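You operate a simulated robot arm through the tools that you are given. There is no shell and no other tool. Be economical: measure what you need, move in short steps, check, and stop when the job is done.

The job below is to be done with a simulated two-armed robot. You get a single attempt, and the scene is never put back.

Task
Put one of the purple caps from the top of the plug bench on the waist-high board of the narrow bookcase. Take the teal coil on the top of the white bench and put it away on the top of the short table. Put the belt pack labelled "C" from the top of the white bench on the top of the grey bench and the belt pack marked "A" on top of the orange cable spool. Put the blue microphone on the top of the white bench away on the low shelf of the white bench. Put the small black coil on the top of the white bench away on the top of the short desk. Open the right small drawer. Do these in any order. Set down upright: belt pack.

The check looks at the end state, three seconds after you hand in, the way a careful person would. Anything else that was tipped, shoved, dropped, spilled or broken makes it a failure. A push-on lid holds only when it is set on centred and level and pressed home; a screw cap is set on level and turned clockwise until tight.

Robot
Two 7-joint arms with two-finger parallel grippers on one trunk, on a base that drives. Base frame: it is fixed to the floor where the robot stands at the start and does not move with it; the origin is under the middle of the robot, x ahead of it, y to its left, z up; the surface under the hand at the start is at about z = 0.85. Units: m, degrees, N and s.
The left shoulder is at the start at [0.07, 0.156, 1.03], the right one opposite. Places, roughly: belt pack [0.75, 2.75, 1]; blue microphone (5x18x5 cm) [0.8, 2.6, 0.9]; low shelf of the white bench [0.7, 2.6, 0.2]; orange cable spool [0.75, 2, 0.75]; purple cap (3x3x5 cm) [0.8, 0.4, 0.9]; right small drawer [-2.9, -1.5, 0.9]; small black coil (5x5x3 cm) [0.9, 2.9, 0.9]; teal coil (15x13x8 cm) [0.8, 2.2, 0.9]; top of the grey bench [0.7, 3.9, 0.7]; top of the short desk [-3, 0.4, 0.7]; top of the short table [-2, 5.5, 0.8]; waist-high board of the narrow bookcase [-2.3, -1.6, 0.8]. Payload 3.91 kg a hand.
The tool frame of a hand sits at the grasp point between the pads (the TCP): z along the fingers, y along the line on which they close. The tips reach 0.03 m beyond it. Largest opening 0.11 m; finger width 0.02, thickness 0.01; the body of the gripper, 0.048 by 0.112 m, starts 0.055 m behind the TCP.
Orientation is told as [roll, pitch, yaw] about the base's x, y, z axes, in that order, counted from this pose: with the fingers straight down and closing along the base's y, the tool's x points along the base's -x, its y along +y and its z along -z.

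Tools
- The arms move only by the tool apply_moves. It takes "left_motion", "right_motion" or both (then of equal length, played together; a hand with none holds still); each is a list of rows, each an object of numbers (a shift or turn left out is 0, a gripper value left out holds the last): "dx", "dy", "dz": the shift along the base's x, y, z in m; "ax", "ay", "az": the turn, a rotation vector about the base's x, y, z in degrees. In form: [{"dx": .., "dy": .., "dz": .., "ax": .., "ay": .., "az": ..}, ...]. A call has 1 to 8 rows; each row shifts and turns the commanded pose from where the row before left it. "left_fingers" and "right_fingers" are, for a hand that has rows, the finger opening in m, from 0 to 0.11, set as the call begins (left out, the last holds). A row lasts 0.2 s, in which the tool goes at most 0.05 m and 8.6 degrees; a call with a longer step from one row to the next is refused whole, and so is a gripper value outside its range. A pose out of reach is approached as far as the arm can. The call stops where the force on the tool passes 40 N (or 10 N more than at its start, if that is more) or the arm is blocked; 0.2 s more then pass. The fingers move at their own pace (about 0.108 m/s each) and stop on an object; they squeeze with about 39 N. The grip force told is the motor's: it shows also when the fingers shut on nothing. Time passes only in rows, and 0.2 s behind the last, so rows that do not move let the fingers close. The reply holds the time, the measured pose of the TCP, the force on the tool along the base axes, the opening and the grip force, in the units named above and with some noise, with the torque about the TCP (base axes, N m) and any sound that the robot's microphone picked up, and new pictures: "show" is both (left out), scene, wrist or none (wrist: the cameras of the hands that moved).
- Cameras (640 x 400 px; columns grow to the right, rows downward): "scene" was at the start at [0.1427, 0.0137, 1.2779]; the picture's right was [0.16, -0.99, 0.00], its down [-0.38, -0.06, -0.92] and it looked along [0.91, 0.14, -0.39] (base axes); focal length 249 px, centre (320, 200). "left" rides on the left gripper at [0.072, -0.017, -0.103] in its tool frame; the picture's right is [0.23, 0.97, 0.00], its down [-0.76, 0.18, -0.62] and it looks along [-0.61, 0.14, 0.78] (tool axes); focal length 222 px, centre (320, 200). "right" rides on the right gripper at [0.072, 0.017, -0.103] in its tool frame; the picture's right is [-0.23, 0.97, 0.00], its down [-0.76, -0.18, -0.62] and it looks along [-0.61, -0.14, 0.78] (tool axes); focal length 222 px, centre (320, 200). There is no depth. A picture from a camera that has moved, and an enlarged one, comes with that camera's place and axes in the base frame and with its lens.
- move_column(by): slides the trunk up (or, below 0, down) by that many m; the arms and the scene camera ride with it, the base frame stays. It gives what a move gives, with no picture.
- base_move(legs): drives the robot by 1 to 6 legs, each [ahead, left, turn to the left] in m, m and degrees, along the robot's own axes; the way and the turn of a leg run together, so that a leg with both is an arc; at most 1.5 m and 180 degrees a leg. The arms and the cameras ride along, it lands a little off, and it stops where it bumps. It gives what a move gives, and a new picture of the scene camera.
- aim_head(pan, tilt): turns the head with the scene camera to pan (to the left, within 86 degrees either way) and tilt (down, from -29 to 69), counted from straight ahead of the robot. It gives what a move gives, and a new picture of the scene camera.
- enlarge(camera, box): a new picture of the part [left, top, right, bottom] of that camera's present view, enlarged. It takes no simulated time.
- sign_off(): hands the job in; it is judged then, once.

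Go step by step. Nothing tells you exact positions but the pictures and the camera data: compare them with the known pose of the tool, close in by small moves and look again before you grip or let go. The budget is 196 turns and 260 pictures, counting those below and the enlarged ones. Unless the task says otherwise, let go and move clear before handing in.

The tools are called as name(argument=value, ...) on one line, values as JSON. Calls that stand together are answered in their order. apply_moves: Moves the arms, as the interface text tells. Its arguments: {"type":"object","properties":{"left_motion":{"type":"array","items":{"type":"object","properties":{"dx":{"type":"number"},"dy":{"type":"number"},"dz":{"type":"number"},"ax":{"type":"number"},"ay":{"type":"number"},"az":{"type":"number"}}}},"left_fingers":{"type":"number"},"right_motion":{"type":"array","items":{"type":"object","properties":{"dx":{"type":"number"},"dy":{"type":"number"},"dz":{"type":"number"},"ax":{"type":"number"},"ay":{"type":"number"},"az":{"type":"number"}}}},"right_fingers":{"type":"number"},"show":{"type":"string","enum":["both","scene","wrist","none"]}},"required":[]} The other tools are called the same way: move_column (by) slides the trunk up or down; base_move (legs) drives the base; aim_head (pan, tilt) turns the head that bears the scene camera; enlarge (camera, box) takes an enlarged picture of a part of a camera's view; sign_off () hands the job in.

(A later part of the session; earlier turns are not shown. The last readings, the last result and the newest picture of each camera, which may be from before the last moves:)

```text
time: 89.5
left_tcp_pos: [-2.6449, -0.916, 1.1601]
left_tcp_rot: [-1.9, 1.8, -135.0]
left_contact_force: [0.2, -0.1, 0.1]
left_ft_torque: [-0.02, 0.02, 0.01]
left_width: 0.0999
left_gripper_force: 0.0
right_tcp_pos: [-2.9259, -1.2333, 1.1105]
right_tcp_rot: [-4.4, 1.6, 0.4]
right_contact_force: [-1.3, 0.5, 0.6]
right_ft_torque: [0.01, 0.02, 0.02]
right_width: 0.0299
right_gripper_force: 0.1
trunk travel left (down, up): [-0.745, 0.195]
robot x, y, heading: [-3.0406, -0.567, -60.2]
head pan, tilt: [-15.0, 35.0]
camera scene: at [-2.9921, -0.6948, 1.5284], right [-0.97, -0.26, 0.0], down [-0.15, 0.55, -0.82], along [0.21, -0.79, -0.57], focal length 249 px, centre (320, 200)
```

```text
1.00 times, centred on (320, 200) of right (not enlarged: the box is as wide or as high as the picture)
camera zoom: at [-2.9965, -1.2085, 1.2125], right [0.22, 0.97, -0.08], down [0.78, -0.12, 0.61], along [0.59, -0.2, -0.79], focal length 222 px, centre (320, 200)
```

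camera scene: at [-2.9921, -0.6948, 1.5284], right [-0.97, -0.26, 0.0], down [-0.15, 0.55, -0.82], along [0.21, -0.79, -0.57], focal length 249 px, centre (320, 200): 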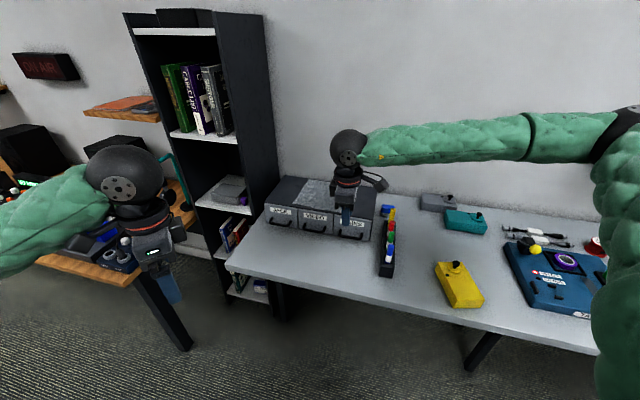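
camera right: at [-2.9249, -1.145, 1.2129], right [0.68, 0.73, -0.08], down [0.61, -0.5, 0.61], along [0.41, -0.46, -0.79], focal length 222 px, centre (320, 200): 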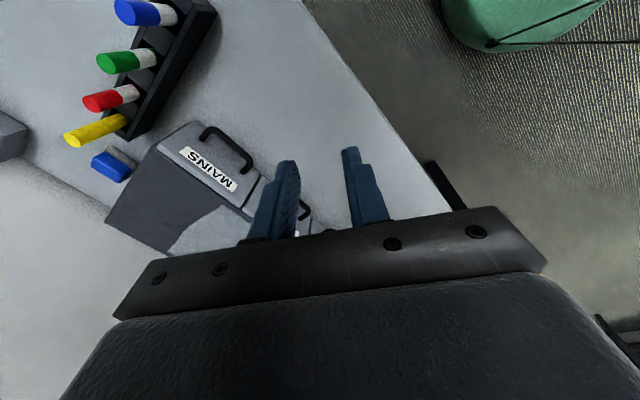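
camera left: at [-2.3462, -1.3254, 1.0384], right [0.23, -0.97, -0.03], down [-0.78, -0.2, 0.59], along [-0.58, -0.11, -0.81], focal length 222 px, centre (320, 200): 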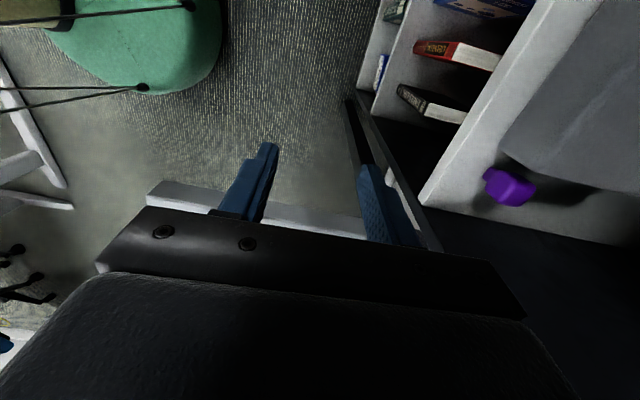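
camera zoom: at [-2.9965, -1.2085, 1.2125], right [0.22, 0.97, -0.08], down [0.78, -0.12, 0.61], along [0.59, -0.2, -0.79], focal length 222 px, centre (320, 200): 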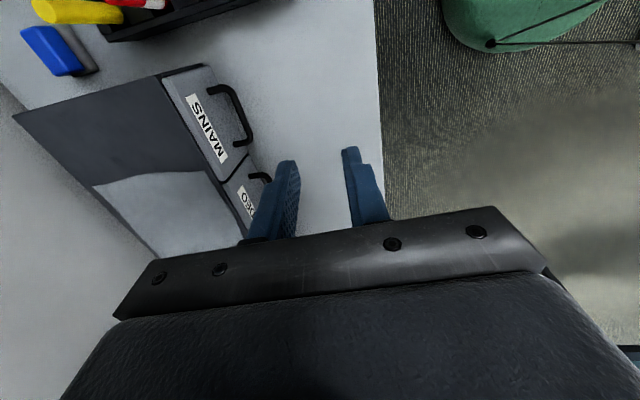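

The wrist view puts the bar along x at y≈-1.36, x -2.965..-2.893. I level the hand and bring it above the bar.

apply_moves(right_motion=[{"ax": 2.2, "ay": -0.8, "dy": -0.03}, {"ax": 2.2, "ay": -0.8, "dy": -0.04}, {"dy": -0.04, "dz": -0.02}, {"dy": -0.017, "dx": -0.003, "dz": -0.03}, {"dz": -0.04}, {}])

enlarge(camera="right", box=[200, 80, 440, 230])

```text
time: 90.9
left_tcp_pos: [-2.6467, -0.9148, 1.1601]
left_tcp_rot: [-2.0, 1.9, -135.0]
left_contact_force: [0.0, 0.7, 0.1]
left_ft_torque: [-0.03, 0.0, -0.03]
left_width: 0.1
left_gripper_force: 0.0
right_tcp_pos: [-2.9265, -1.2323, 1.07]
right_tcp_rot: [-4.4, 1.6, 0.3]
right_contact_force: [0.4, 0.0, 1.3]
right_ft_torque: [-0.01, 0.0, 0.0]
right_width: 0.03
right_gripper_force: 0.1
right hand out of reach, approached as far as the arm can: row 1, 2, 3, 4
trunk travel left (down, up): [-0.745, 0.195]
robot x, y, heading: [-3.0435, -0.5671, -60.2]
head pan, tilt: [-15.0, 35.0]
camera scene: at [-2.9925, -0.6937, 1.5286], right [-0.97, -0.26, 0.0], down [-0.15, 0.55, -0.82], along [0.21, -0.79, -0.57], focal length 249 px, centre (320, 200)
camera right: at [-2.9964, -1.2077, 1.1726], right [0.22, 0.97, -0.08], down [0.78, -0.12, 0.61], along [0.59, -0.2, -0.79], focal length 222 px, centre (320, 200)
```

scene: 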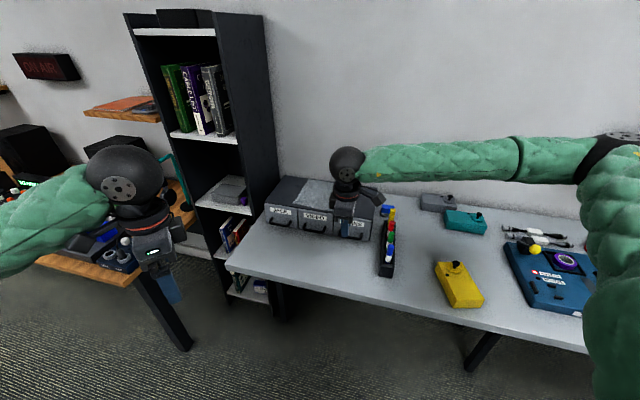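
right: 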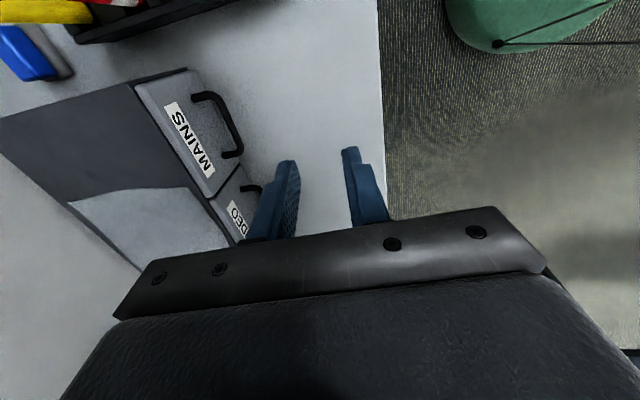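

```text
2.67 times, centred on (320, 155) of right
camera zoom: at [-2.9964, -1.2077, 1.1726], right [0.22, 0.97, -0.08], down [0.78, -0.12, 0.61], along [0.59, -0.2, -0.79], focal length 592 px, centre (320, 320)
```

zoom: 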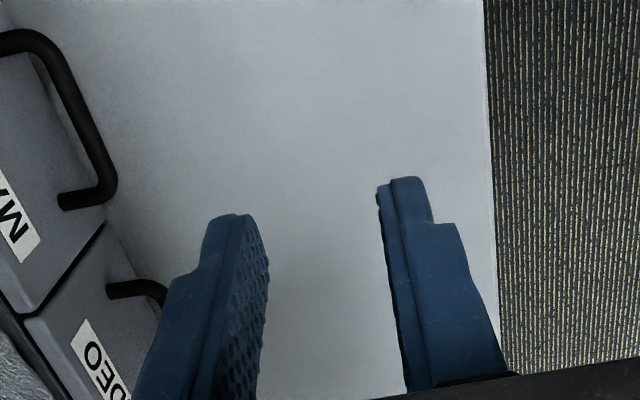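

The wrist is at its limit again, so the base makes this shift: a small strafe and 8° more turn, while the hand turns back 8°.

apply_moves(right_motion=[{"az": -4}, {"az": -4}, {}], show="none")

base_move(legs=[[0.083, -0.156, 0], [0, 0, 8]])

apply_moves(right_motion=[{"ax": 2}, {"ax": 2}, {}], show="wrist")

```text
time: 91.7
left_tcp_pos: [-2.6466, -0.9171, 1.1605]
left_tcp_rot: [-2.0, 1.9, -135.0]
left_contact_force: [0.1, 0.2, -0.3]
left_ft_torque: [0.02, 0.03, 0.04]
left_width: 0.1
left_gripper_force: 0.0
right_tcp_pos: [-2.9275, -1.233, 1.0684]
right_tcp_rot: [-4.3, 1.6, -7.7]
right_contact_force: [-0.1, 0.0, -0.3]
right_ft_torque: [-0.01, -0.02, 0.06]
right_width: 0.03
right_gripper_force: 0.1
trunk travel left (down, up): [-0.745, 0.195]
robot x, y, heading: [-3.0386, -0.5625, -59.9]
head pan, tilt: [-15.0, 35.0]
```

```text
time: 93.8
left_tcp_pos: [-2.6949, -1.0068, 1.1591]
left_tcp_rot: [-2.1, 2.0, -127.0]
left_contact_force: [1.2, 0.0, -0.1]
left_ft_torque: [0.01, 0.03, 0.03]
left_width: 0.1
left_gripper_force: 0.1
right_tcp_pos: [-2.9286, -1.3614, 1.0675]
right_tcp_rot: [-4.4, 1.6, 0.4]
right_contact_force: [0.0, -0.5, -0.7]
right_ft_torque: [0.0, 0.0, 0.0]
right_width: 0.0298
right_gripper_force: 0.1
trunk travel left (down, up): [-0.745, 0.195]
robot x, y, heading: [-3.1358, -0.7124, -52.3]
head pan, tilt: [-15.0, 35.0]
camera scene: at [-3.0686, -0.8366, 1.5283], right [-0.92, -0.39, 0.0], down [-0.22, 0.53, -0.82], along [0.32, -0.75, -0.57], focal length 249 px, centre (320, 200)
```

scene: 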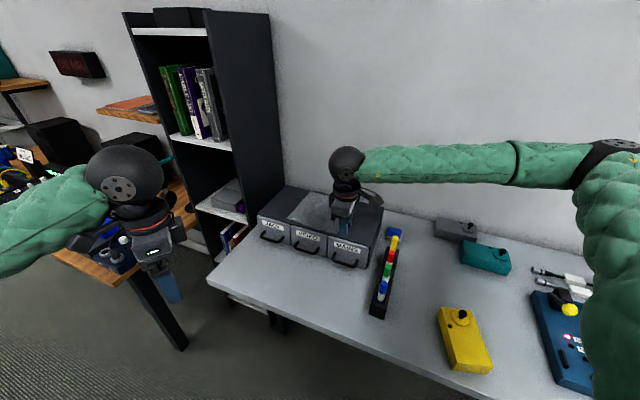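

```text
time: 94.6
left_tcp_pos: [-2.6964, -1.0071, 1.1598]
left_tcp_rot: [-1.9, 1.8, -127.0]
left_contact_force: [0.6, -0.5, -0.2]
left_ft_torque: [0.0, 0.03, 0.01]
left_width: 0.1
left_gripper_force: 0.1
right_tcp_pos: [-2.9295, -1.3599, 1.0684]
right_tcp_rot: [-0.2, 1.5, 0.5]
right_contact_force: [0.2, 0.0, -0.9]
right_ft_torque: [0.01, 0.03, 0.0]
right_width: 0.03
right_gripper_force: 0.1
trunk travel left (down, up): [-0.745, 0.195]
robot x, y, heading: [-3.1376, -0.7169, -52.2]
head pan, tilt: [-15.0, 35.0]
camera right: at [-2.9989, -1.3426, 1.1731], right [0.22, 0.98, -0.01], down [0.78, -0.17, 0.6], along [0.59, -0.14, -0.8], focal length 222 px, centre (320, 200)
```

right: 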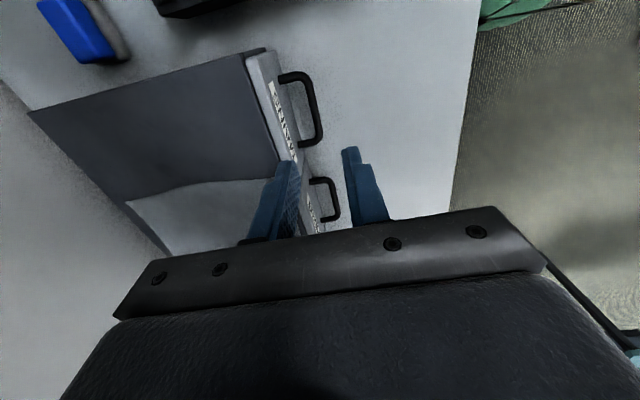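

Parallax places the bar at (-2.925, -1.368, 0.886) with the face at y≈-1.397. I align and lower to just above the bar.

apply_moves(right_motion=[{"dx": 0.004, "dy": -0.005, "dz": -0.03}, {"dz": -0.04}, {"dz": -0.04}, {}], show="wrist")

enlarge(camera="right", box=[220, 80, 420, 230])

```text
time: 95.6
left_tcp_pos: [-2.6955, -1.0064, 1.1613]
left_tcp_rot: [-1.9, 1.9, -127.0]
left_contact_force: [-0.7, 0.8, -0.2]
left_ft_torque: [-0.04, 0.0, 0.03]
left_width: 0.1003
left_gripper_force: 0.1
right_tcp_pos: [-2.9251, -1.3658, 0.9586]
right_tcp_rot: [-0.4, 1.6, 0.5]
right_contact_force: [0.1, 0.3, -0.6]
right_ft_torque: [-0.01, 0.02, 0.0]
right_width: 0.0303
right_gripper_force: 0.1
trunk travel left (down, up): [-0.745, 0.195]
robot x, y, heading: [-3.1375, -0.7166, -52.3]
head pan, tilt: [-15.0, 35.0]
camera right: at [-2.9951, -1.348, 1.0636], right [0.22, 0.98, -0.01], down [0.78, -0.17, 0.6], along [0.59, -0.14, -0.8], focal length 222 px, centre (320, 200)
```

right: 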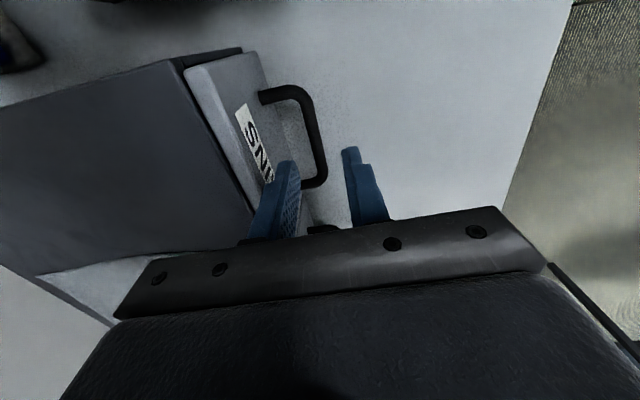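

```text
2.67 times, centred on (320, 155) of right
camera zoom: at [-2.9951, -1.348, 1.0636], right [0.22, 0.98, -0.01], down [0.78, -0.17, 0.6], along [0.59, -0.14, -0.8], focal length 592 px, centre (320, 320)
```

zoom: 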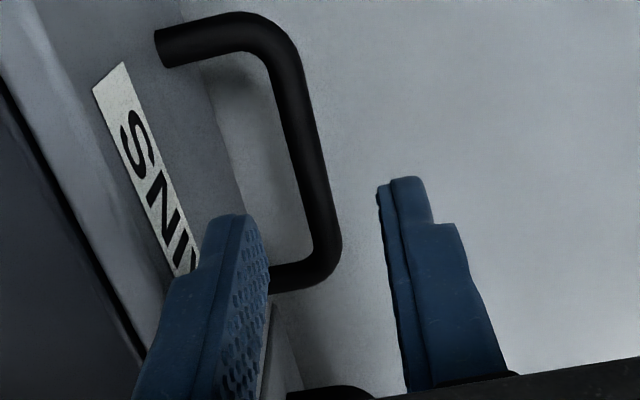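

Aligned well. I lower so the rear finger goes between bar and face.

apply_moves(right_motion=[{"dz": -0.02, "dy": -0.001}, {"dz": -0.02}, {"dz": -0.018}, {}], show="wrist")

enlarge(camera="right", box=[220, 80, 420, 230])

```text
time: 96.6
left_tcp_pos: [-2.6952, -1.008, 1.1601]
left_tcp_rot: [-1.9, 1.9, -127.0]
left_contact_force: [-0.1, 0.0, 0.0]
left_ft_torque: [0.0, -0.01, -0.01]
left_width: 0.0999
left_gripper_force: 0.0
right_tcp_pos: [-2.9257, -1.3663, 0.9003]
right_tcp_rot: [-0.4, 1.6, 0.5]
right_contact_force: [0.3, -0.1, -0.1]
right_ft_torque: [-0.01, 0.0, 0.0]
right_width: 0.0299
right_gripper_force: 0.0
trunk travel left (down, up): [-0.745, 0.195]
robot x, y, heading: [-3.1348, -0.7149, -52.1]
head pan, tilt: [-15.0, 35.0]
camera right: at [-2.9948, -1.3488, 1.0053], right [0.22, 0.98, -0.01], down [0.78, -0.17, 0.6], along [0.59, -0.14, -0.8], focal length 222 px, centre (320, 200)
```

right: 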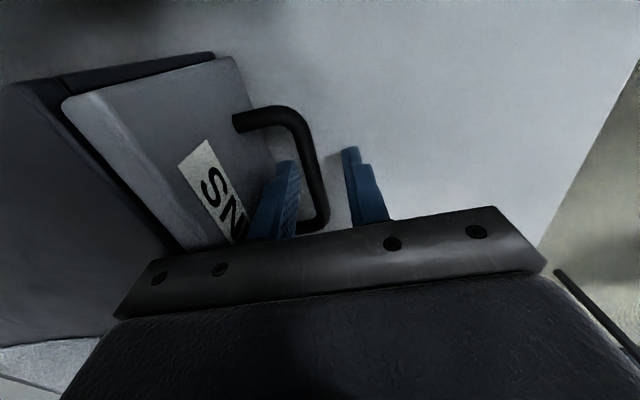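

```text
2.67 times, centred on (320, 155) of right
camera zoom: at [-2.9948, -1.3488, 1.0053], right [0.22, 0.98, -0.01], down [0.78, -0.17, 0.6], along [0.59, -0.14, -0.8], focal length 592 px, centre (320, 320)
```

zoom: 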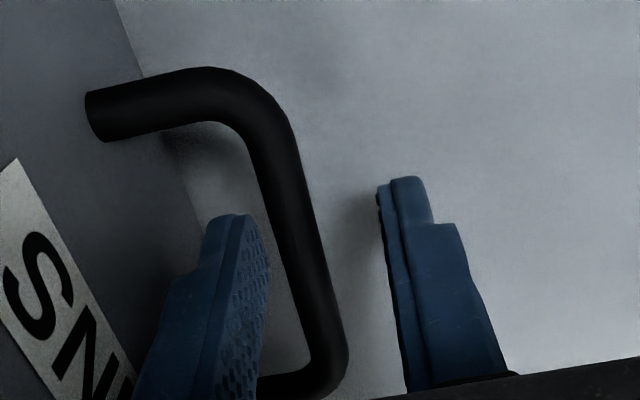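

The bar lies between the fingers with no contact. I close on it.

apply_moves(right_motion=[{}, {}, {}], right_fingers=0.0, show="none")

```text
time: 97.4
left_tcp_pos: [-2.6964, -1.0084, 1.1606]
left_tcp_rot: [-2.1, 1.9, -127.0]
left_contact_force: [0.0, 0.1, 0.4]
left_ft_torque: [-0.02, 0.03, -0.02]
left_width: 0.1
left_gripper_force: 0.1
right_tcp_pos: [-2.9263, -1.3662, 0.9005]
right_tcp_rot: [-0.3, 1.7, 0.5]
right_contact_force: [1.5, -0.8, 0.8]
right_ft_torque: [0.02, -0.28, 0.37]
right_width: 0.0094
right_gripper_force: 44.7
trunk travel left (down, up): [-0.745, 0.195]
robot x, y, heading: [-3.1355, -0.7163, -51.9]
head pan, tilt: [-15.0, 35.0]
```

Gripped (bar 9 mm thick). I pull straight toward +y.

apply_moves(right_motion=[{"dy": 0.02}, {"dy": 0.025}, {"dy": 0.025}, {"dy": 0.025}, {"dy": 0.025}, {}], show="both")

```text
time: 98.8
left_tcp_pos: [-2.6944, -1.0069, 1.1599]
left_tcp_rot: [-2.1, 1.8, -127.0]
left_contact_force: [-0.3, 0.5, -0.6]
left_ft_torque: [0.0, 0.02, 0.01]
left_width: 0.1001
left_gripper_force: 0.0
right_tcp_pos: [-2.9252, -1.2453, 0.8998]
right_tcp_rot: [-0.3, 1.6, 0.4]
right_contact_force: [9.3, 0.6, -4.8]
right_ft_torque: [0.02, -0.6, 0.37]
right_width: 0.0095
right_gripper_force: 45.4
trunk travel left (down, up): [-0.745, 0.195]
robot x, y, heading: [-3.1353, -0.7142, -52.1]
head pan, tilt: [-15.0, 35.0]
camera scene: at [-3.0682, -0.8363, 1.5283], right [-0.92, -0.39, 0.0], down [-0.22, 0.53, -0.82], along [0.32, -0.75, -0.57], focal length 249 px, centre (320, 200)
camera right: at [-2.9947, -1.2286, 1.0055], right [0.22, 0.98, -0.01], down [0.78, -0.17, 0.6], along [0.59, -0.14, -0.8], focal length 222 px, centre (320, 200)
```

scene: 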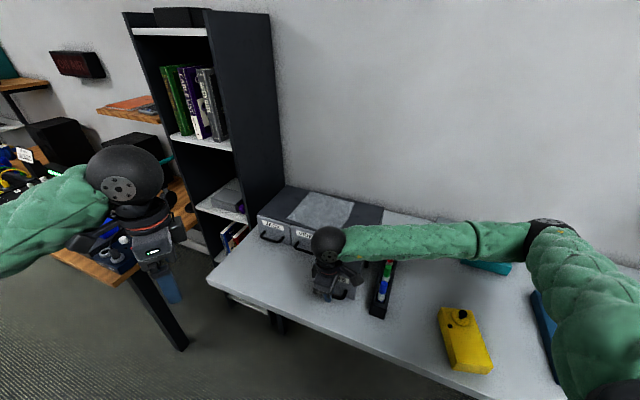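
right: 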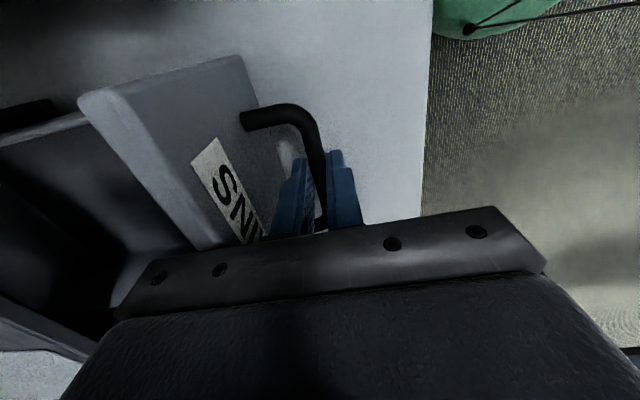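

It has slid 12 cm. I pull a little further while watching the force.

apply_moves(right_motion=[{"dy": 0.012}, {"dy": 0.012}, {"dy": 0.012}], show="scene")

enlarge(camera="scene", box=[200, 160, 440, 320])

```text
time: 99.6
left_tcp_pos: [-2.6953, -1.0067, 1.1594]
left_tcp_rot: [-2.1, 1.9, -126.9]
left_contact_force: [0.5, 1.1, -0.2]
left_ft_torque: [-0.02, -0.02, 0.01]
left_width: 0.1
left_gripper_force: 0.1
right_tcp_pos: [-2.925, -1.211, 0.9008]
right_tcp_rot: [-0.3, 1.5, 0.3]
right_contact_force: [0.1, -0.8, -8.9]
right_ft_torque: [0.0, -0.54, 0.39]
right_width: 0.0092
right_gripper_force: 44.8
trunk travel left (down, up): [-0.745, 0.195]
robot x, y, heading: [-3.1387, -0.7106, -52.1]
head pan, tilt: [-15.0, 35.0]
camera scene: at [-3.069, -0.8364, 1.5283], right [-0.92, -0.39, 0.0], down [-0.22, 0.53, -0.82], along [0.32, -0.75, -0.57], focal length 249 px, centre (320, 200)
```

scene: 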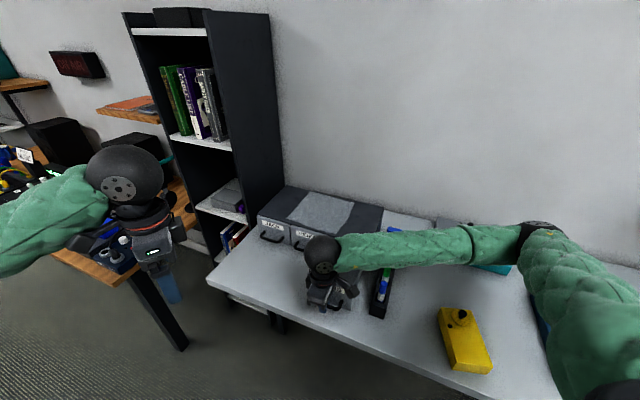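

```text
2.50 times, centred on (320, 240) of scene
camera zoom: at [-3.069, -0.8364, 1.5283], right [-0.92, -0.39, 0.0], down [-0.22, 0.53, -0.82], along [0.32, -0.75, -0.57], focal length 623 px, centre (320, 100)
```

zoom: 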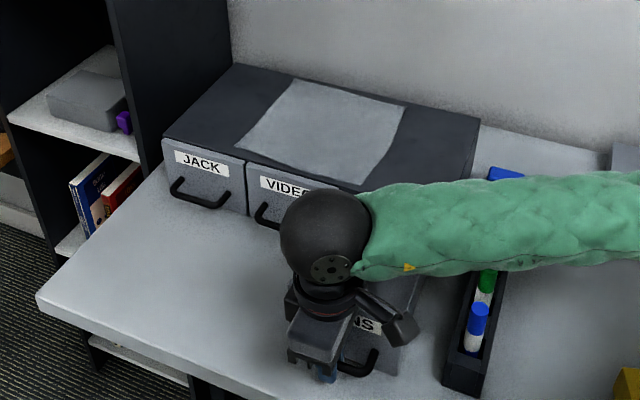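

The drawer is clearly open, 15 cm, and the cabinet stayed put. I release, lift clear, and back off to check.

apply_moves(right_motion=[{}, {}, {"dz": 0.03}, {"dz": 0.04}, {"dz": 0.05}, {"dz": 0.05}, {"dz": 0.05}, {"dz": 0.05}], right_fingers=0.03, show="none")

base_move(legs=[[-0.2, 0, 0]])

```text
time: 101.4
left_tcp_pos: [-2.6948, -1.0064, 1.1592]
left_tcp_rot: [-2.0, 1.9, -127.0]
left_contact_force: [-0.7, -0.4, -0.6]
left_ft_torque: [-0.05, 0.04, 0.02]
left_width: 0.1001
left_gripper_force: 0.0
right_tcp_pos: [-2.9256, -1.2086, 1.1704]
right_tcp_rot: [-0.5, 1.7, 0.5]
right_contact_force: [0.4, -0.6, 0.2]
right_ft_torque: [0.02, 0.03, -0.01]
right_width: 0.0301
right_gripper_force: 0.0
trunk travel left (down, up): [-0.745, 0.195]
robot x, y, heading: [-3.1365, -0.7142, -52.0]
head pan, tilt: [-15.0, 35.0]
```

```text
time: 103.0
left_tcp_pos: [-2.819, -0.8483, 1.1615]
left_tcp_rot: [-2.0, 1.8, -127.1]
left_contact_force: [-0.3, -0.1, 0.1]
left_ft_torque: [-0.01, -0.03, 0.0]
left_width: 0.0997
left_gripper_force: 0.1
right_tcp_pos: [-3.0478, -1.0516, 1.1712]
right_tcp_rot: [-0.4, 1.6, 0.4]
right_contact_force: [0.3, 0.9, 0.4]
right_ft_torque: [0.02, -0.01, 0.02]
right_width: 0.0302
right_gripper_force: 0.0
trunk travel left (down, up): [-0.745, 0.195]
robot x, y, heading: [-3.2611, -0.5538, -52.0]
head pan, tilt: [-15.0, 35.0]
camera scene: at [-3.1927, -0.6772, 1.5285], right [-0.92, -0.39, 0.0], down [-0.22, 0.53, -0.82], along [0.32, -0.76, -0.57], focal length 249 px, centre (320, 200)
```

scene: 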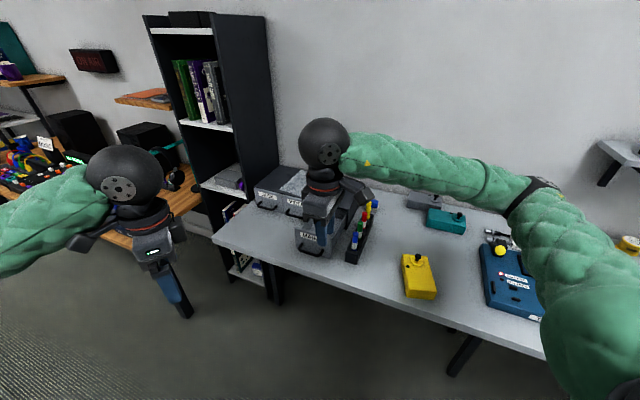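

The MAINS drawer stands open. I unwind both wrists and then drive east and north toward the white bench.

apply_moves(left_motion=[{"az": 8.4}, {"az": 8.4}, {"az": 8.4}, {"az": 8.4}, {"az": 8.4}, {"az": 8.4}, {"az": 8.4}, {"az": 8.4}], right_motion=[{"az": -6.5, "dz": 0.02}, {"az": -6.5, "dz": 0.02}, {"az": -6.5, "dz": 0.02}, {"az": -6.5, "dz": 0.02}, {"az": -6.5, "dz": 0.02}, {"az": -6.5}, {"az": -6.5}, {"az": -6.5}], show="none")

apply_moves(left_motion=[{"az": 7.5, "dz": 0.03}, {"dz": 0.04, "dx": -0.02, "dy": 0.02}, {"dx": -0.02, "dy": 0.02}], show="none")

base_move(legs=[[0.55, 0.7, 0], [0, 0, 52], [0.6, 0, 0], [0, 0, 90]])

aim_head(pan=0, tilt=20)

```text
time: 104.8
left_tcp_pos: [-2.8184, -0.8499, 1.1602]
left_tcp_rot: [-2.0, 1.9, -59.8]
left_contact_force: [-0.1, 0.4, -0.4]
left_ft_torque: [0.04, 0.04, -0.01]
left_width: 0.0999
left_gripper_force: 0.0
right_tcp_pos: [-3.0487, -1.0534, 1.2719]
right_tcp_rot: [-0.4, 1.5, -51.7]
right_contact_force: [0.4, 0.6, 0.7]
right_ft_torque: [0.0, 0.0, 0.02]
right_width: 0.0299
right_gripper_force: 0.0
trunk travel left (down, up): [-0.745, 0.195]
robot x, y, heading: [-3.2574, -0.5562, -52.1]
head pan, tilt: [-15.0, 35.0]
```

```text
time: 105.6
left_tcp_pos: [-2.8602, -0.809, 1.2309]
left_tcp_rot: [-2.0, 1.8, -52.4]
left_contact_force: [0.1, 1.1, 0.1]
left_ft_torque: [-0.05, -0.01, -0.01]
left_width: 0.1001
left_gripper_force: 0.1
right_tcp_pos: [-3.0472, -1.0522, 1.2703]
right_tcp_rot: [-0.5, 1.6, -51.5]
right_contact_force: [-0.2, -0.1, 0.6]
right_ft_torque: [0.02, -0.01, 0.06]
right_width: 0.0304
right_gripper_force: 0.1
trunk travel left (down, up): [-0.745, 0.195]
robot x, y, heading: [-3.2621, -0.5581, -52.2]
head pan, tilt: [-15.0, 35.0]
```

```text
time: 119.5
left_tcp_pos: [-1.9273, -0.1008, 1.2301]
left_tcp_rot: [-1.9, 1.9, 90.5]
left_contact_force: [0.2, -0.9, 0.2]
left_ft_torque: [0.01, 0.04, -0.03]
left_width: 0.1001
left_gripper_force: 0.1
right_tcp_pos: [-1.631, -0.0213, 1.2702]
right_tcp_rot: [-0.3, 1.6, 91.2]
right_contact_force: [0.6, 0.5, 0.3]
right_ft_torque: [0.0, -0.01, 0.0]
right_width: 0.03
right_gripper_force: 0.1
trunk travel left (down, up): [-0.745, 0.195]
robot x, y, heading: [-1.7626, -0.5452, 90.5]
head pan, tilt: [-15.0, 35.0]
camera scene: at [-1.7406, -0.4092, 1.5284], right [0.97, -0.25, 0.0], down [-0.14, -0.56, -0.82], along [0.2, 0.79, -0.57], focal length 249 px, centre (320, 200)
```

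scene: 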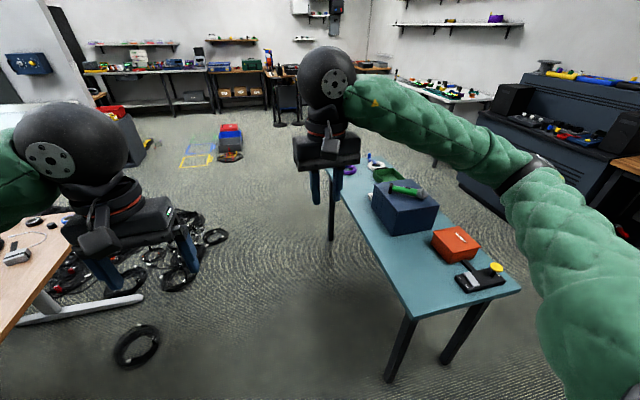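

```text
time: 120.2
left_tcp_pos: [-1.9258, -0.1013, 1.2306]
left_tcp_rot: [-2.0, 1.9, 90.3]
left_contact_force: [0.0, -0.2, -0.6]
left_ft_torque: [-0.02, -0.02, 0.0]
left_width: 0.1001
left_gripper_force: 0.0
right_tcp_pos: [-1.6313, -0.0199, 1.2698]
right_tcp_rot: [-0.4, 1.7, 91.3]
right_contact_force: [0.3, -0.1, 0.4]
right_ft_torque: [0.01, -0.05, 0.0]
right_width: 0.0298
right_gripper_force: 0.0
trunk travel left (down, up): [-0.745, 0.195]
robot x, y, heading: [-1.7628, -0.5461, 90.9]
head pan, tilt: [0.0, 20.0]
camera scene: at [-1.7632, -0.4014, 1.5522], right [1.0, 0.01, 0.0], down [0.0, -0.34, -0.94], along [-0.01, 0.94, -0.34], focal length 249 px, centre (320, 200)
```

scene: 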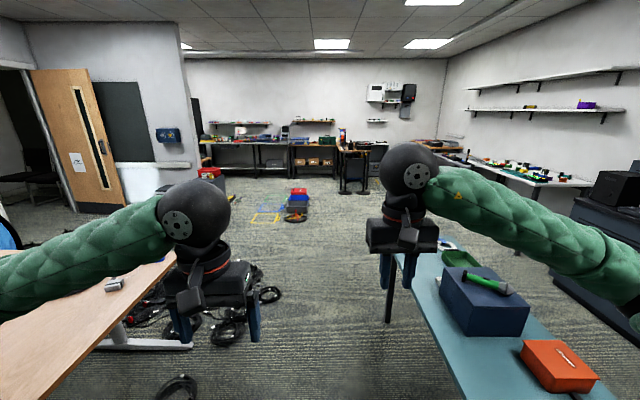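

The lane north is clear. I drive north past the teal table, then face the white bench.

base_move(legs=[[1.4, 0, 0], [1.3, 0, 0], [0, 0, -90], [1.1, 0, 0]])

aim_head(pan=0, tilt=25)

```text
time: 142.4
left_tcp_pos: [-0.2983, 2.3232, 1.2298]
left_tcp_rot: [-2.0, 1.8, 0.4]
left_contact_force: [0.0, -0.7, -0.2]
left_ft_torque: [0.03, 0.03, -0.01]
left_width: 0.0998
left_gripper_force: 0.0
right_tcp_pos: [-0.2168, 2.0254, 1.2709]
right_tcp_rot: [-0.3, 1.7, 1.2]
right_contact_force: [0.8, -0.7, -0.4]
right_ft_torque: [-0.03, 0.0, 0.02]
right_width: 0.03
right_gripper_force: 0.1
trunk travel left (down, up): [-0.745, 0.195]
robot x, y, heading: [-0.7401, 2.155, 0.6]
head pan, tilt: [0.0, 20.0]
camera scene: at [-0.5957, 2.1594, 1.5522], right [0.01, -1.0, 0.0], down [-0.34, 0.0, -0.94], along [0.94, 0.01, -0.34], focal length 249 px, centre (320, 200)
```

scene: 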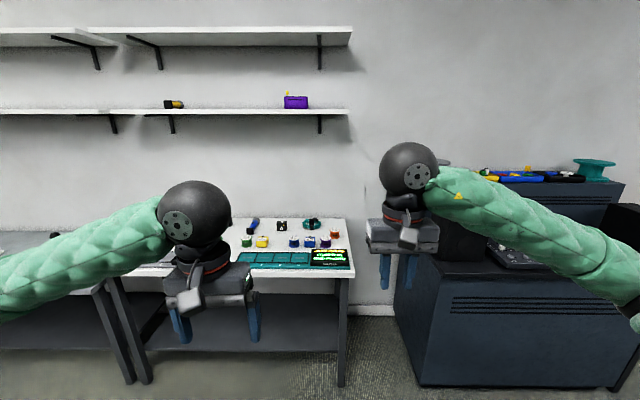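

```text
time: 143.1
left_tcp_pos: [-0.2984, 2.3245, 1.2304]
left_tcp_rot: [-2.0, 1.9, 0.4]
left_contact_force: [0.7, -0.3, -0.2]
left_ft_torque: [0.0, 0.02, -0.03]
left_width: 0.0999
left_gripper_force: 0.1
right_tcp_pos: [-0.2179, 2.0269, 1.2708]
right_tcp_rot: [-0.4, 1.6, 1.2]
right_contact_force: [-0.3, 0.9, 0.3]
right_ft_torque: [-0.01, -0.01, 0.01]
right_width: 0.03
right_gripper_force: 0.0
trunk travel left (down, up): [-0.745, 0.195]
robot x, y, heading: [-0.7419, 2.1601, 0.7]
head pan, tilt: [0.0, 25.0]
camera scene: at [-0.5966, 2.1594, 1.5441], right [0.01, -1.0, 0.0], down [-0.42, -0.01, -0.91], along [0.91, 0.01, -0.42], focal length 249 px, centre (320, 200)
```

scene: 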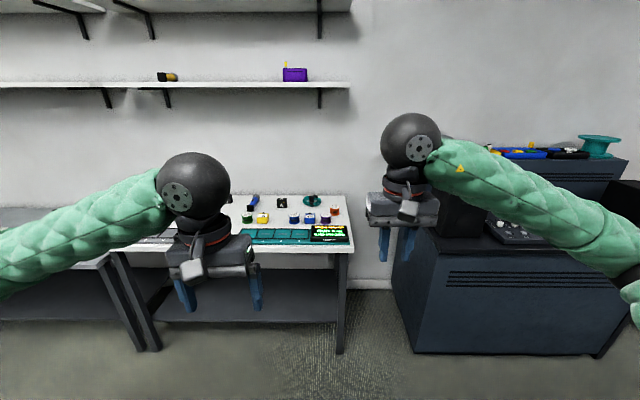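

The white bench lies ahead-left with many small items. I move up to it and spread the hands to see.

base_move(legs=[[0.45, 0.42, 0]])

apply_moves(left_motion=[{"dy": 0.04, "dz": 0.02}, {"dy": 0.045}, {"dy": 0.045}, {"dy": 0.045}, {"dy": 0.045}], right_motion=[{"dy": -0.04, "dz": 0.02}, {"dy": -0.045}, {"dy": -0.045}, {"dy": -0.045}, {"dy": -0.045}], show="none")

aim_head(pan=0, tilt=38)

```text
time: 146.5
left_tcp_pos: [0.1502, 2.7507, 1.2312]
left_tcp_rot: [-2.0, 1.9, 0.3]
left_contact_force: [0.2, -1.2, -0.4]
left_ft_torque: [0.04, 0.0, -0.01]
left_width: 0.1
left_gripper_force: 0.1
right_tcp_pos: [0.2299, 2.4546, 1.2696]
right_tcp_rot: [-0.4, 1.6, 1.1]
right_contact_force: [-0.1, 0.5, 0.0]
right_ft_torque: [0.0, -0.02, -0.05]
right_width: 0.0298
right_gripper_force: 0.1
trunk travel left (down, up): [-0.745, 0.195]
robot x, y, heading: [-0.2958, 2.587, 0.7]
head pan, tilt: [0.0, 25.0]
camera scene: at [-0.1492, 2.588, 1.5442], right [0.01, -1.0, 0.0], down [-0.42, 0.0, -0.91], along [0.91, 0.01, -0.42], focal length 249 px, centre (320, 200)
```

scene: 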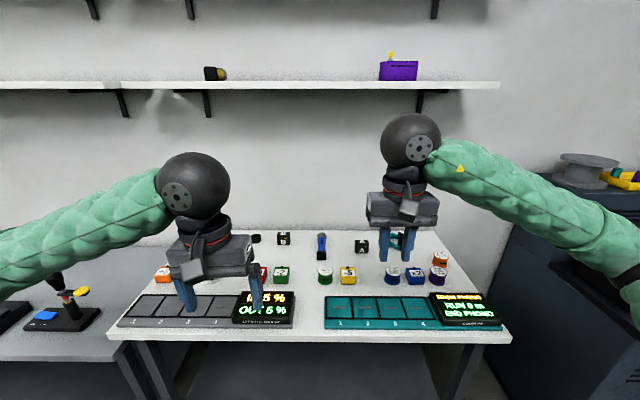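

```text
time: 147.7
left_tcp_pos: [0.1488, 2.9708, 1.2519]
left_tcp_rot: [-2.0, 1.7, 0.3]
left_contact_force: [0.2, 0.3, -0.2]
left_ft_torque: [-0.04, -0.05, 0.03]
left_width: 0.1
left_gripper_force: 0.0
right_tcp_pos: [0.2263, 2.2327, 1.2915]
right_tcp_rot: [-0.4, 1.5, 1.0]
right_contact_force: [-0.5, -0.6, 0.9]
right_ft_torque: [0.01, -0.02, -0.02]
right_width: 0.03
right_gripper_force: 0.2
trunk travel left (down, up): [-0.745, 0.195]
robot x, y, heading: [-0.2925, 2.5893, 0.5]
head pan, tilt: [0.0, 25.0]
```

```text
time: 148.5
left_tcp_pos: [0.1522, 2.9701, 1.25]
left_tcp_rot: [-2.0, 1.9, 0.3]
left_contact_force: [1.0, 0.1, 0.2]
left_ft_torque: [-0.03, -0.01, 0.03]
left_width: 0.0998
left_gripper_force: 0.0
right_tcp_pos: [0.2296, 2.2351, 1.2895]
right_tcp_rot: [-0.4, 1.6, 1.1]
right_contact_force: [0.3, -0.3, -0.1]
right_ft_torque: [-0.03, -0.01, 0.0]
right_width: 0.0302
right_gripper_force: 0.0
trunk travel left (down, up): [-0.745, 0.195]
robot x, y, heading: [-0.2886, 2.5879, 0.7]
head pan, tilt: [0.0, 38.0]
camera scene: at [-0.1546, 2.5879, 1.5238], right [0.01, -1.0, 0.0], down [-0.62, -0.01, -0.79], along [0.79, 0.01, -0.62], focal length 249 px, centre (320, 200)
```

scene: 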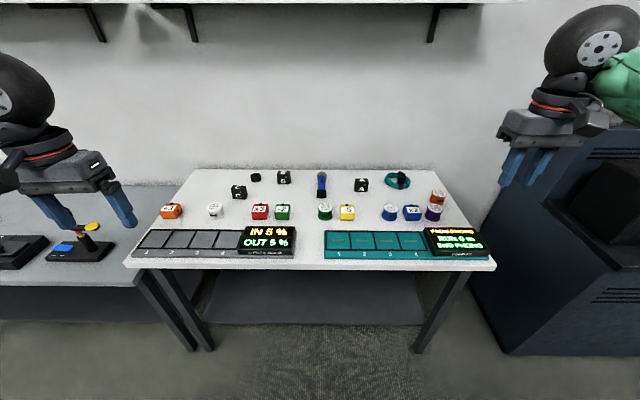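

enlarge(camera="scene", box=[220, 155, 340, 230])

enlarge(camera="scene", box=[330, 155, 450, 230])

enlarge(camera="scene", box=[130, 180, 250, 265])

```text
5.33 times, centred on (280, 192) of scene
camera zoom: at [-0.1546, 2.5879, 1.5238], right [0.01, -1.0, 0.0], down [-0.62, -0.01, -0.79], along [0.79, 0.01, -0.62], focal length 1328 px, centre (533, 240)
```

zoom: 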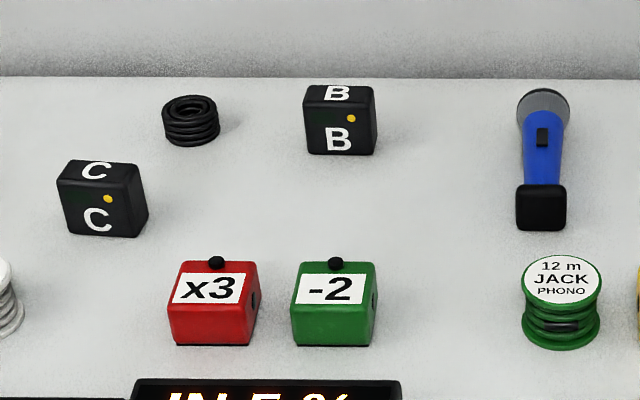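

```text
5.33 times, centred on (390, 192) of scene
camera zoom: at [-0.1546, 2.5879, 1.5238], right [0.01, -1.0, 0.0], down [-0.62, -0.01, -0.79], along [0.79, 0.01, -0.62], focal length 1328 px, centre (-53, 240)
```

zoom: 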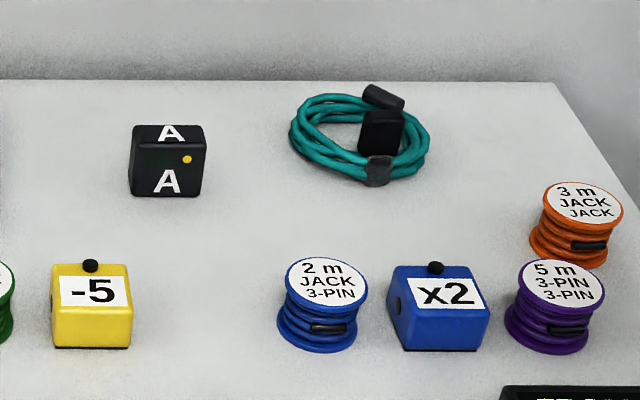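

```text
4.71 times, centred on (190, 222) of scene
camera zoom: at [-0.1546, 2.5879, 1.5238], right [0.01, -1.0, 0.0], down [-0.62, -0.01, -0.79], along [0.79, 0.01, -0.62], focal length 1172 px, centre (932, 94)
```

zoom: 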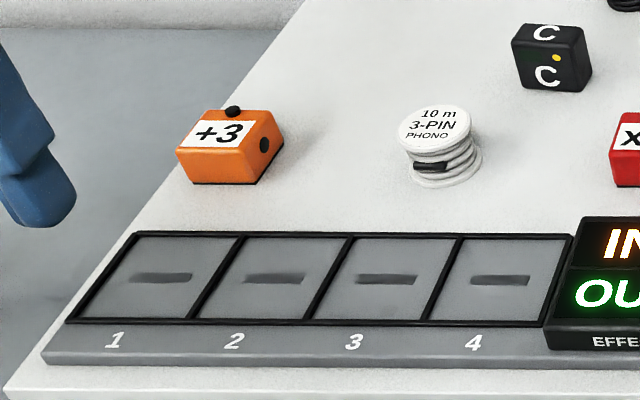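

Now everything is legible: packs C, B, A, black coil, blue mic, teal coil, and the orange spool at the right end. I start with pack A onto the orange spool with the right hand; the base moves up a bit.

base_move(legs=[[0.2, -0.06, 0]])

apply_moves(right_motion=[{"dx": 0.045, "dy": 0.02}, {"dx": 0.045, "dy": 0.02}, {"dx": 0.045, "dy": 0.04}, {"dx": 0.045, "dy": 0.02, "dz": -0.02}, {"dx": 0.045, "dy": 0.02, "dz": -0.02}, {"dx": 0.045, "dz": -0.02}, {"dx": 0.03, "dz": -0.04}, {"dz": -0.04}], right_fingers=0.1)

```text
time: 150.1
left_tcp_pos: [0.3543, 2.9129, 1.2506]
left_tcp_rot: [-2.0, 1.9, 0.5]
left_contact_force: [0.7, -0.2, 0.7]
left_ft_torque: [0.02, 0.04, 0.01]
left_width: 0.0998
left_gripper_force: 0.0
right_tcp_pos: [0.4334, 2.1765, 1.2903]
right_tcp_rot: [-0.3, 1.6, 1.2]
right_contact_force: [0.4, -0.3, -1.2]
right_ft_torque: [0.03, 0.02, -0.02]
right_width: 0.0302
right_gripper_force: 0.0
trunk travel left (down, up): [-0.745, 0.195]
robot x, y, heading: [-0.0923, 2.5295, 0.5]
head pan, tilt: [0.0, 38.0]
camera scene: at [0.0487, 2.53, 1.5238], right [0.01, -1.0, 0.0], down [-0.62, -0.01, -0.79], along [0.79, 0.01, -0.62], focal length 249 px, centre (320, 200)
```

scene: 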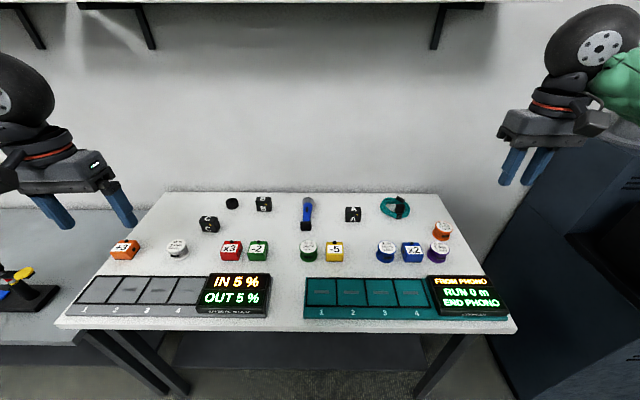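

```text
refused: row 3 steps farther than a row can; nothing moved
```

apply_moves(right_motion=[{"dx": 0.04, "dy": 0.025}, {"dx": 0.04, "dy": 0.025}, {"dx": 0.04, "dy": 0.025}, {"dx": 0.04, "dy": 0.025, "dz": -0.01}, {"dx": 0.04, "dy": 0.025, "dz": -0.01}, {"dx": 0.04, "dy": 0.025, "dz": -0.01}, {"dx": 0.035, "dy": 0.025, "dz": -0.02}, {"dx": 0.03, "dy": 0.025, "dz": -0.02}], right_fingers=0.1, show="none")

apply_moves(right_motion=[{"dx": 0.025, "dy": 0.015, "dz": -0.03}, {"dx": 0.025, "dy": 0.015, "dz": -0.03}, {"dz": -0.045}, {"dz": -0.045}, {}])

```text
time: 151.9
left_tcp_pos: [0.3554, 2.9137, 1.2501]
left_tcp_rot: [-2.1, 2.0, 0.5]
left_contact_force: [-0.1, 1.2, -0.4]
left_ft_torque: [0.01, -0.02, 0.04]
left_width: 0.1001
left_gripper_force: 0.0
right_tcp_pos: [0.7385, 2.378, 1.2196]
right_tcp_rot: [-0.5, 1.6, 1.1]
right_contact_force: [-0.2, 0.7, -0.4]
right_ft_torque: [0.0, 0.01, 0.0]
right_width: 0.1001
right_gripper_force: 0.1
trunk travel left (down, up): [-0.745, 0.195]
robot x, y, heading: [-0.0912, 2.5345, 0.5]
head pan, tilt: [0.0, 38.0]
```

```text
time: 153.1
left_tcp_pos: [0.3532, 2.9135, 1.2512]
left_tcp_rot: [-2.0, 1.8, 0.4]
left_contact_force: [1.6, -0.4, -0.6]
left_ft_torque: [-0.02, -0.02, 0.03]
left_width: 0.1003
left_gripper_force: 0.0
right_tcp_pos: [0.7862, 2.4087, 1.0704]
right_tcp_rot: [-0.4, 1.5, 1.3]
right_contact_force: [0.2, -0.2, 0.3]
right_ft_torque: [0.01, -0.01, 0.02]
right_width: 0.0999
right_gripper_force: 0.1
trunk travel left (down, up): [-0.745, 0.195]
robot x, y, heading: [-0.0879, 2.5315, 0.6]
head pan, tilt: [0.0, 38.0]
camera scene: at [0.0472, 2.5304, 1.5239], right [0.01, -1.0, 0.0], down [-0.62, -0.01, -0.79], along [0.79, 0.01, -0.62], focal length 249 px, centre (320, 200)
camera right: at [0.7171, 2.4237, 1.1749], right [0.21, 0.98, -0.01], down [0.78, -0.16, 0.6], along [0.59, -0.13, -0.8], focal length 222 px, centre (320, 200)
```

scene: 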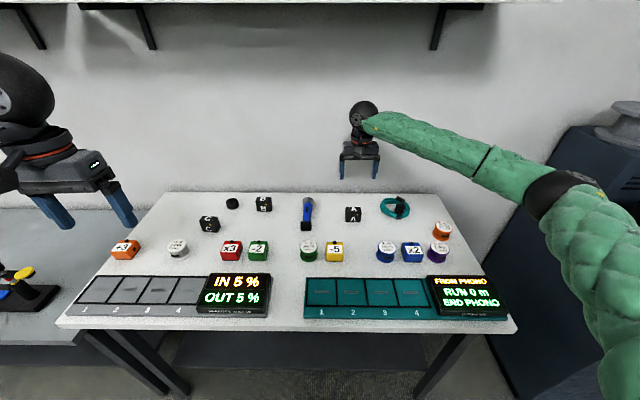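
right: 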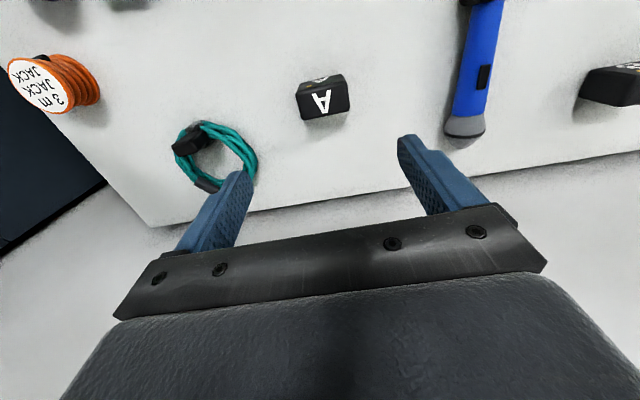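

Pack A is right below the hand. I lower around it.

apply_moves(right_motion=[{"dy": 0.003, "dz": -0.045}, {"dz": -0.045}, {"dz": -0.045}, {"dz": -0.03}, {}], show="wrist")

```text
time: 154.3
left_tcp_pos: [0.3526, 2.9125, 1.2512]
left_tcp_rot: [-2.0, 1.9, 0.4]
left_contact_force: [0.3, -0.4, -0.8]
left_ft_torque: [-0.02, 0.01, 0.03]
left_width: 0.1003
left_gripper_force: 0.0
right_tcp_pos: [0.787, 2.411, 0.9057]
right_tcp_rot: [-0.3, 1.5, 1.2]
right_contact_force: [0.8, 0.9, -0.2]
right_ft_torque: [0.03, -0.01, -0.01]
right_width: 0.1
right_gripper_force: 0.1
trunk travel left (down, up): [-0.745, 0.195]
robot x, y, heading: [-0.0888, 2.5339, 0.4]
head pan, tilt: [0.0, 38.0]
camera right: at [0.717, 2.4269, 1.01], right [0.21, 0.98, -0.01], down [0.78, -0.16, 0.6], along [0.59, -0.13, -0.8], focal length 222 px, centre (320, 200)
```

right: 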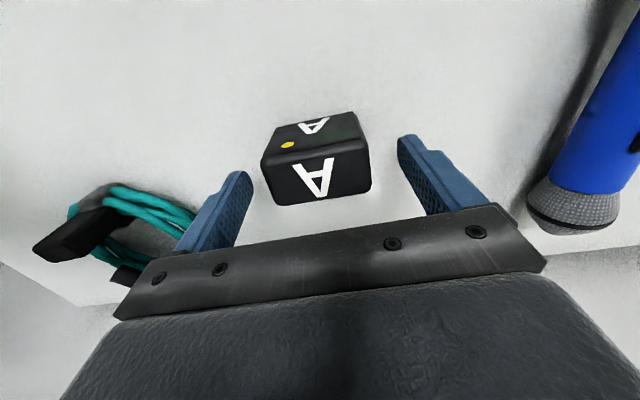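

apply_moves(right_motion=[{"dx": -0.005, "dz": -0.018}, {}], show="none")

apply_moves(right_motion=[{}, {}, {}, {}, {"dz": 0.02}, {"dz": 0.04}, {"dz": 0.04}], right_fingers=0.0, show="wrist")

```text
time: 154.9
left_tcp_pos: [0.3531, 2.913, 1.2518]
left_tcp_rot: [-1.9, 2.0, 0.3]
left_contact_force: [0.4, -0.6, 0.4]
left_ft_torque: [-0.05, 0.0, -0.02]
left_width: 0.1
left_gripper_force: 0.0
right_tcp_pos: [0.7825, 2.4116, 0.887]
right_tcp_rot: [-0.4, 1.6, 1.1]
right_contact_force: [0.2, 0.0, 0.5]
right_ft_torque: [-0.01, 0.04, -0.01]
right_width: 0.1001
right_gripper_force: 0.1
trunk travel left (down, up): [-0.745, 0.195]
robot x, y, heading: [-0.092, 2.5291, 0.9]
head pan, tilt: [0.0, 38.0]
```

```text
time: 156.5
left_tcp_pos: [0.3538, 2.9136, 1.2515]
left_tcp_rot: [-2.0, 1.9, 0.4]
left_contact_force: [-0.7, -0.1, 0.2]
left_ft_torque: [-0.02, -0.03, 0.03]
left_width: 0.0999
left_gripper_force: 0.1
right_tcp_pos: [0.7831, 2.411, 0.9871]
right_tcp_rot: [-0.3, 1.6, 1.2]
right_contact_force: [-0.2, -0.1, -0.9]
right_ft_torque: [0.0, 0.01, 0.01]
right_width: 0.0598
right_gripper_force: 38.7
trunk travel left (down, up): [-0.745, 0.195]
robot x, y, heading: [-0.0925, 2.5309, 0.6]
head pan, tilt: [0.0, 38.0]
camera right: at [0.7129, 2.4275, 1.0922], right [0.21, 0.98, -0.01], down [0.78, -0.16, 0.6], along [0.59, -0.13, -0.8], focal length 222 px, centre (320, 200)
```

right: 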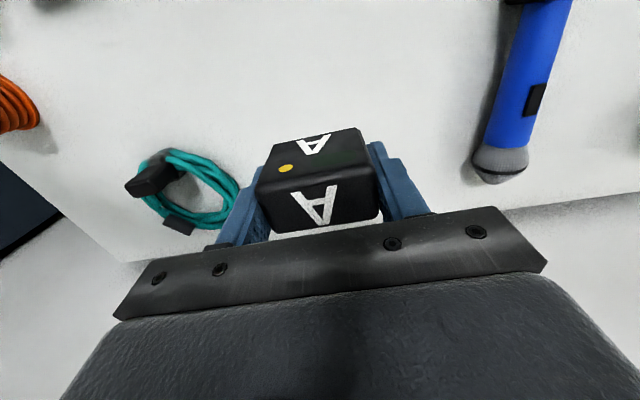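

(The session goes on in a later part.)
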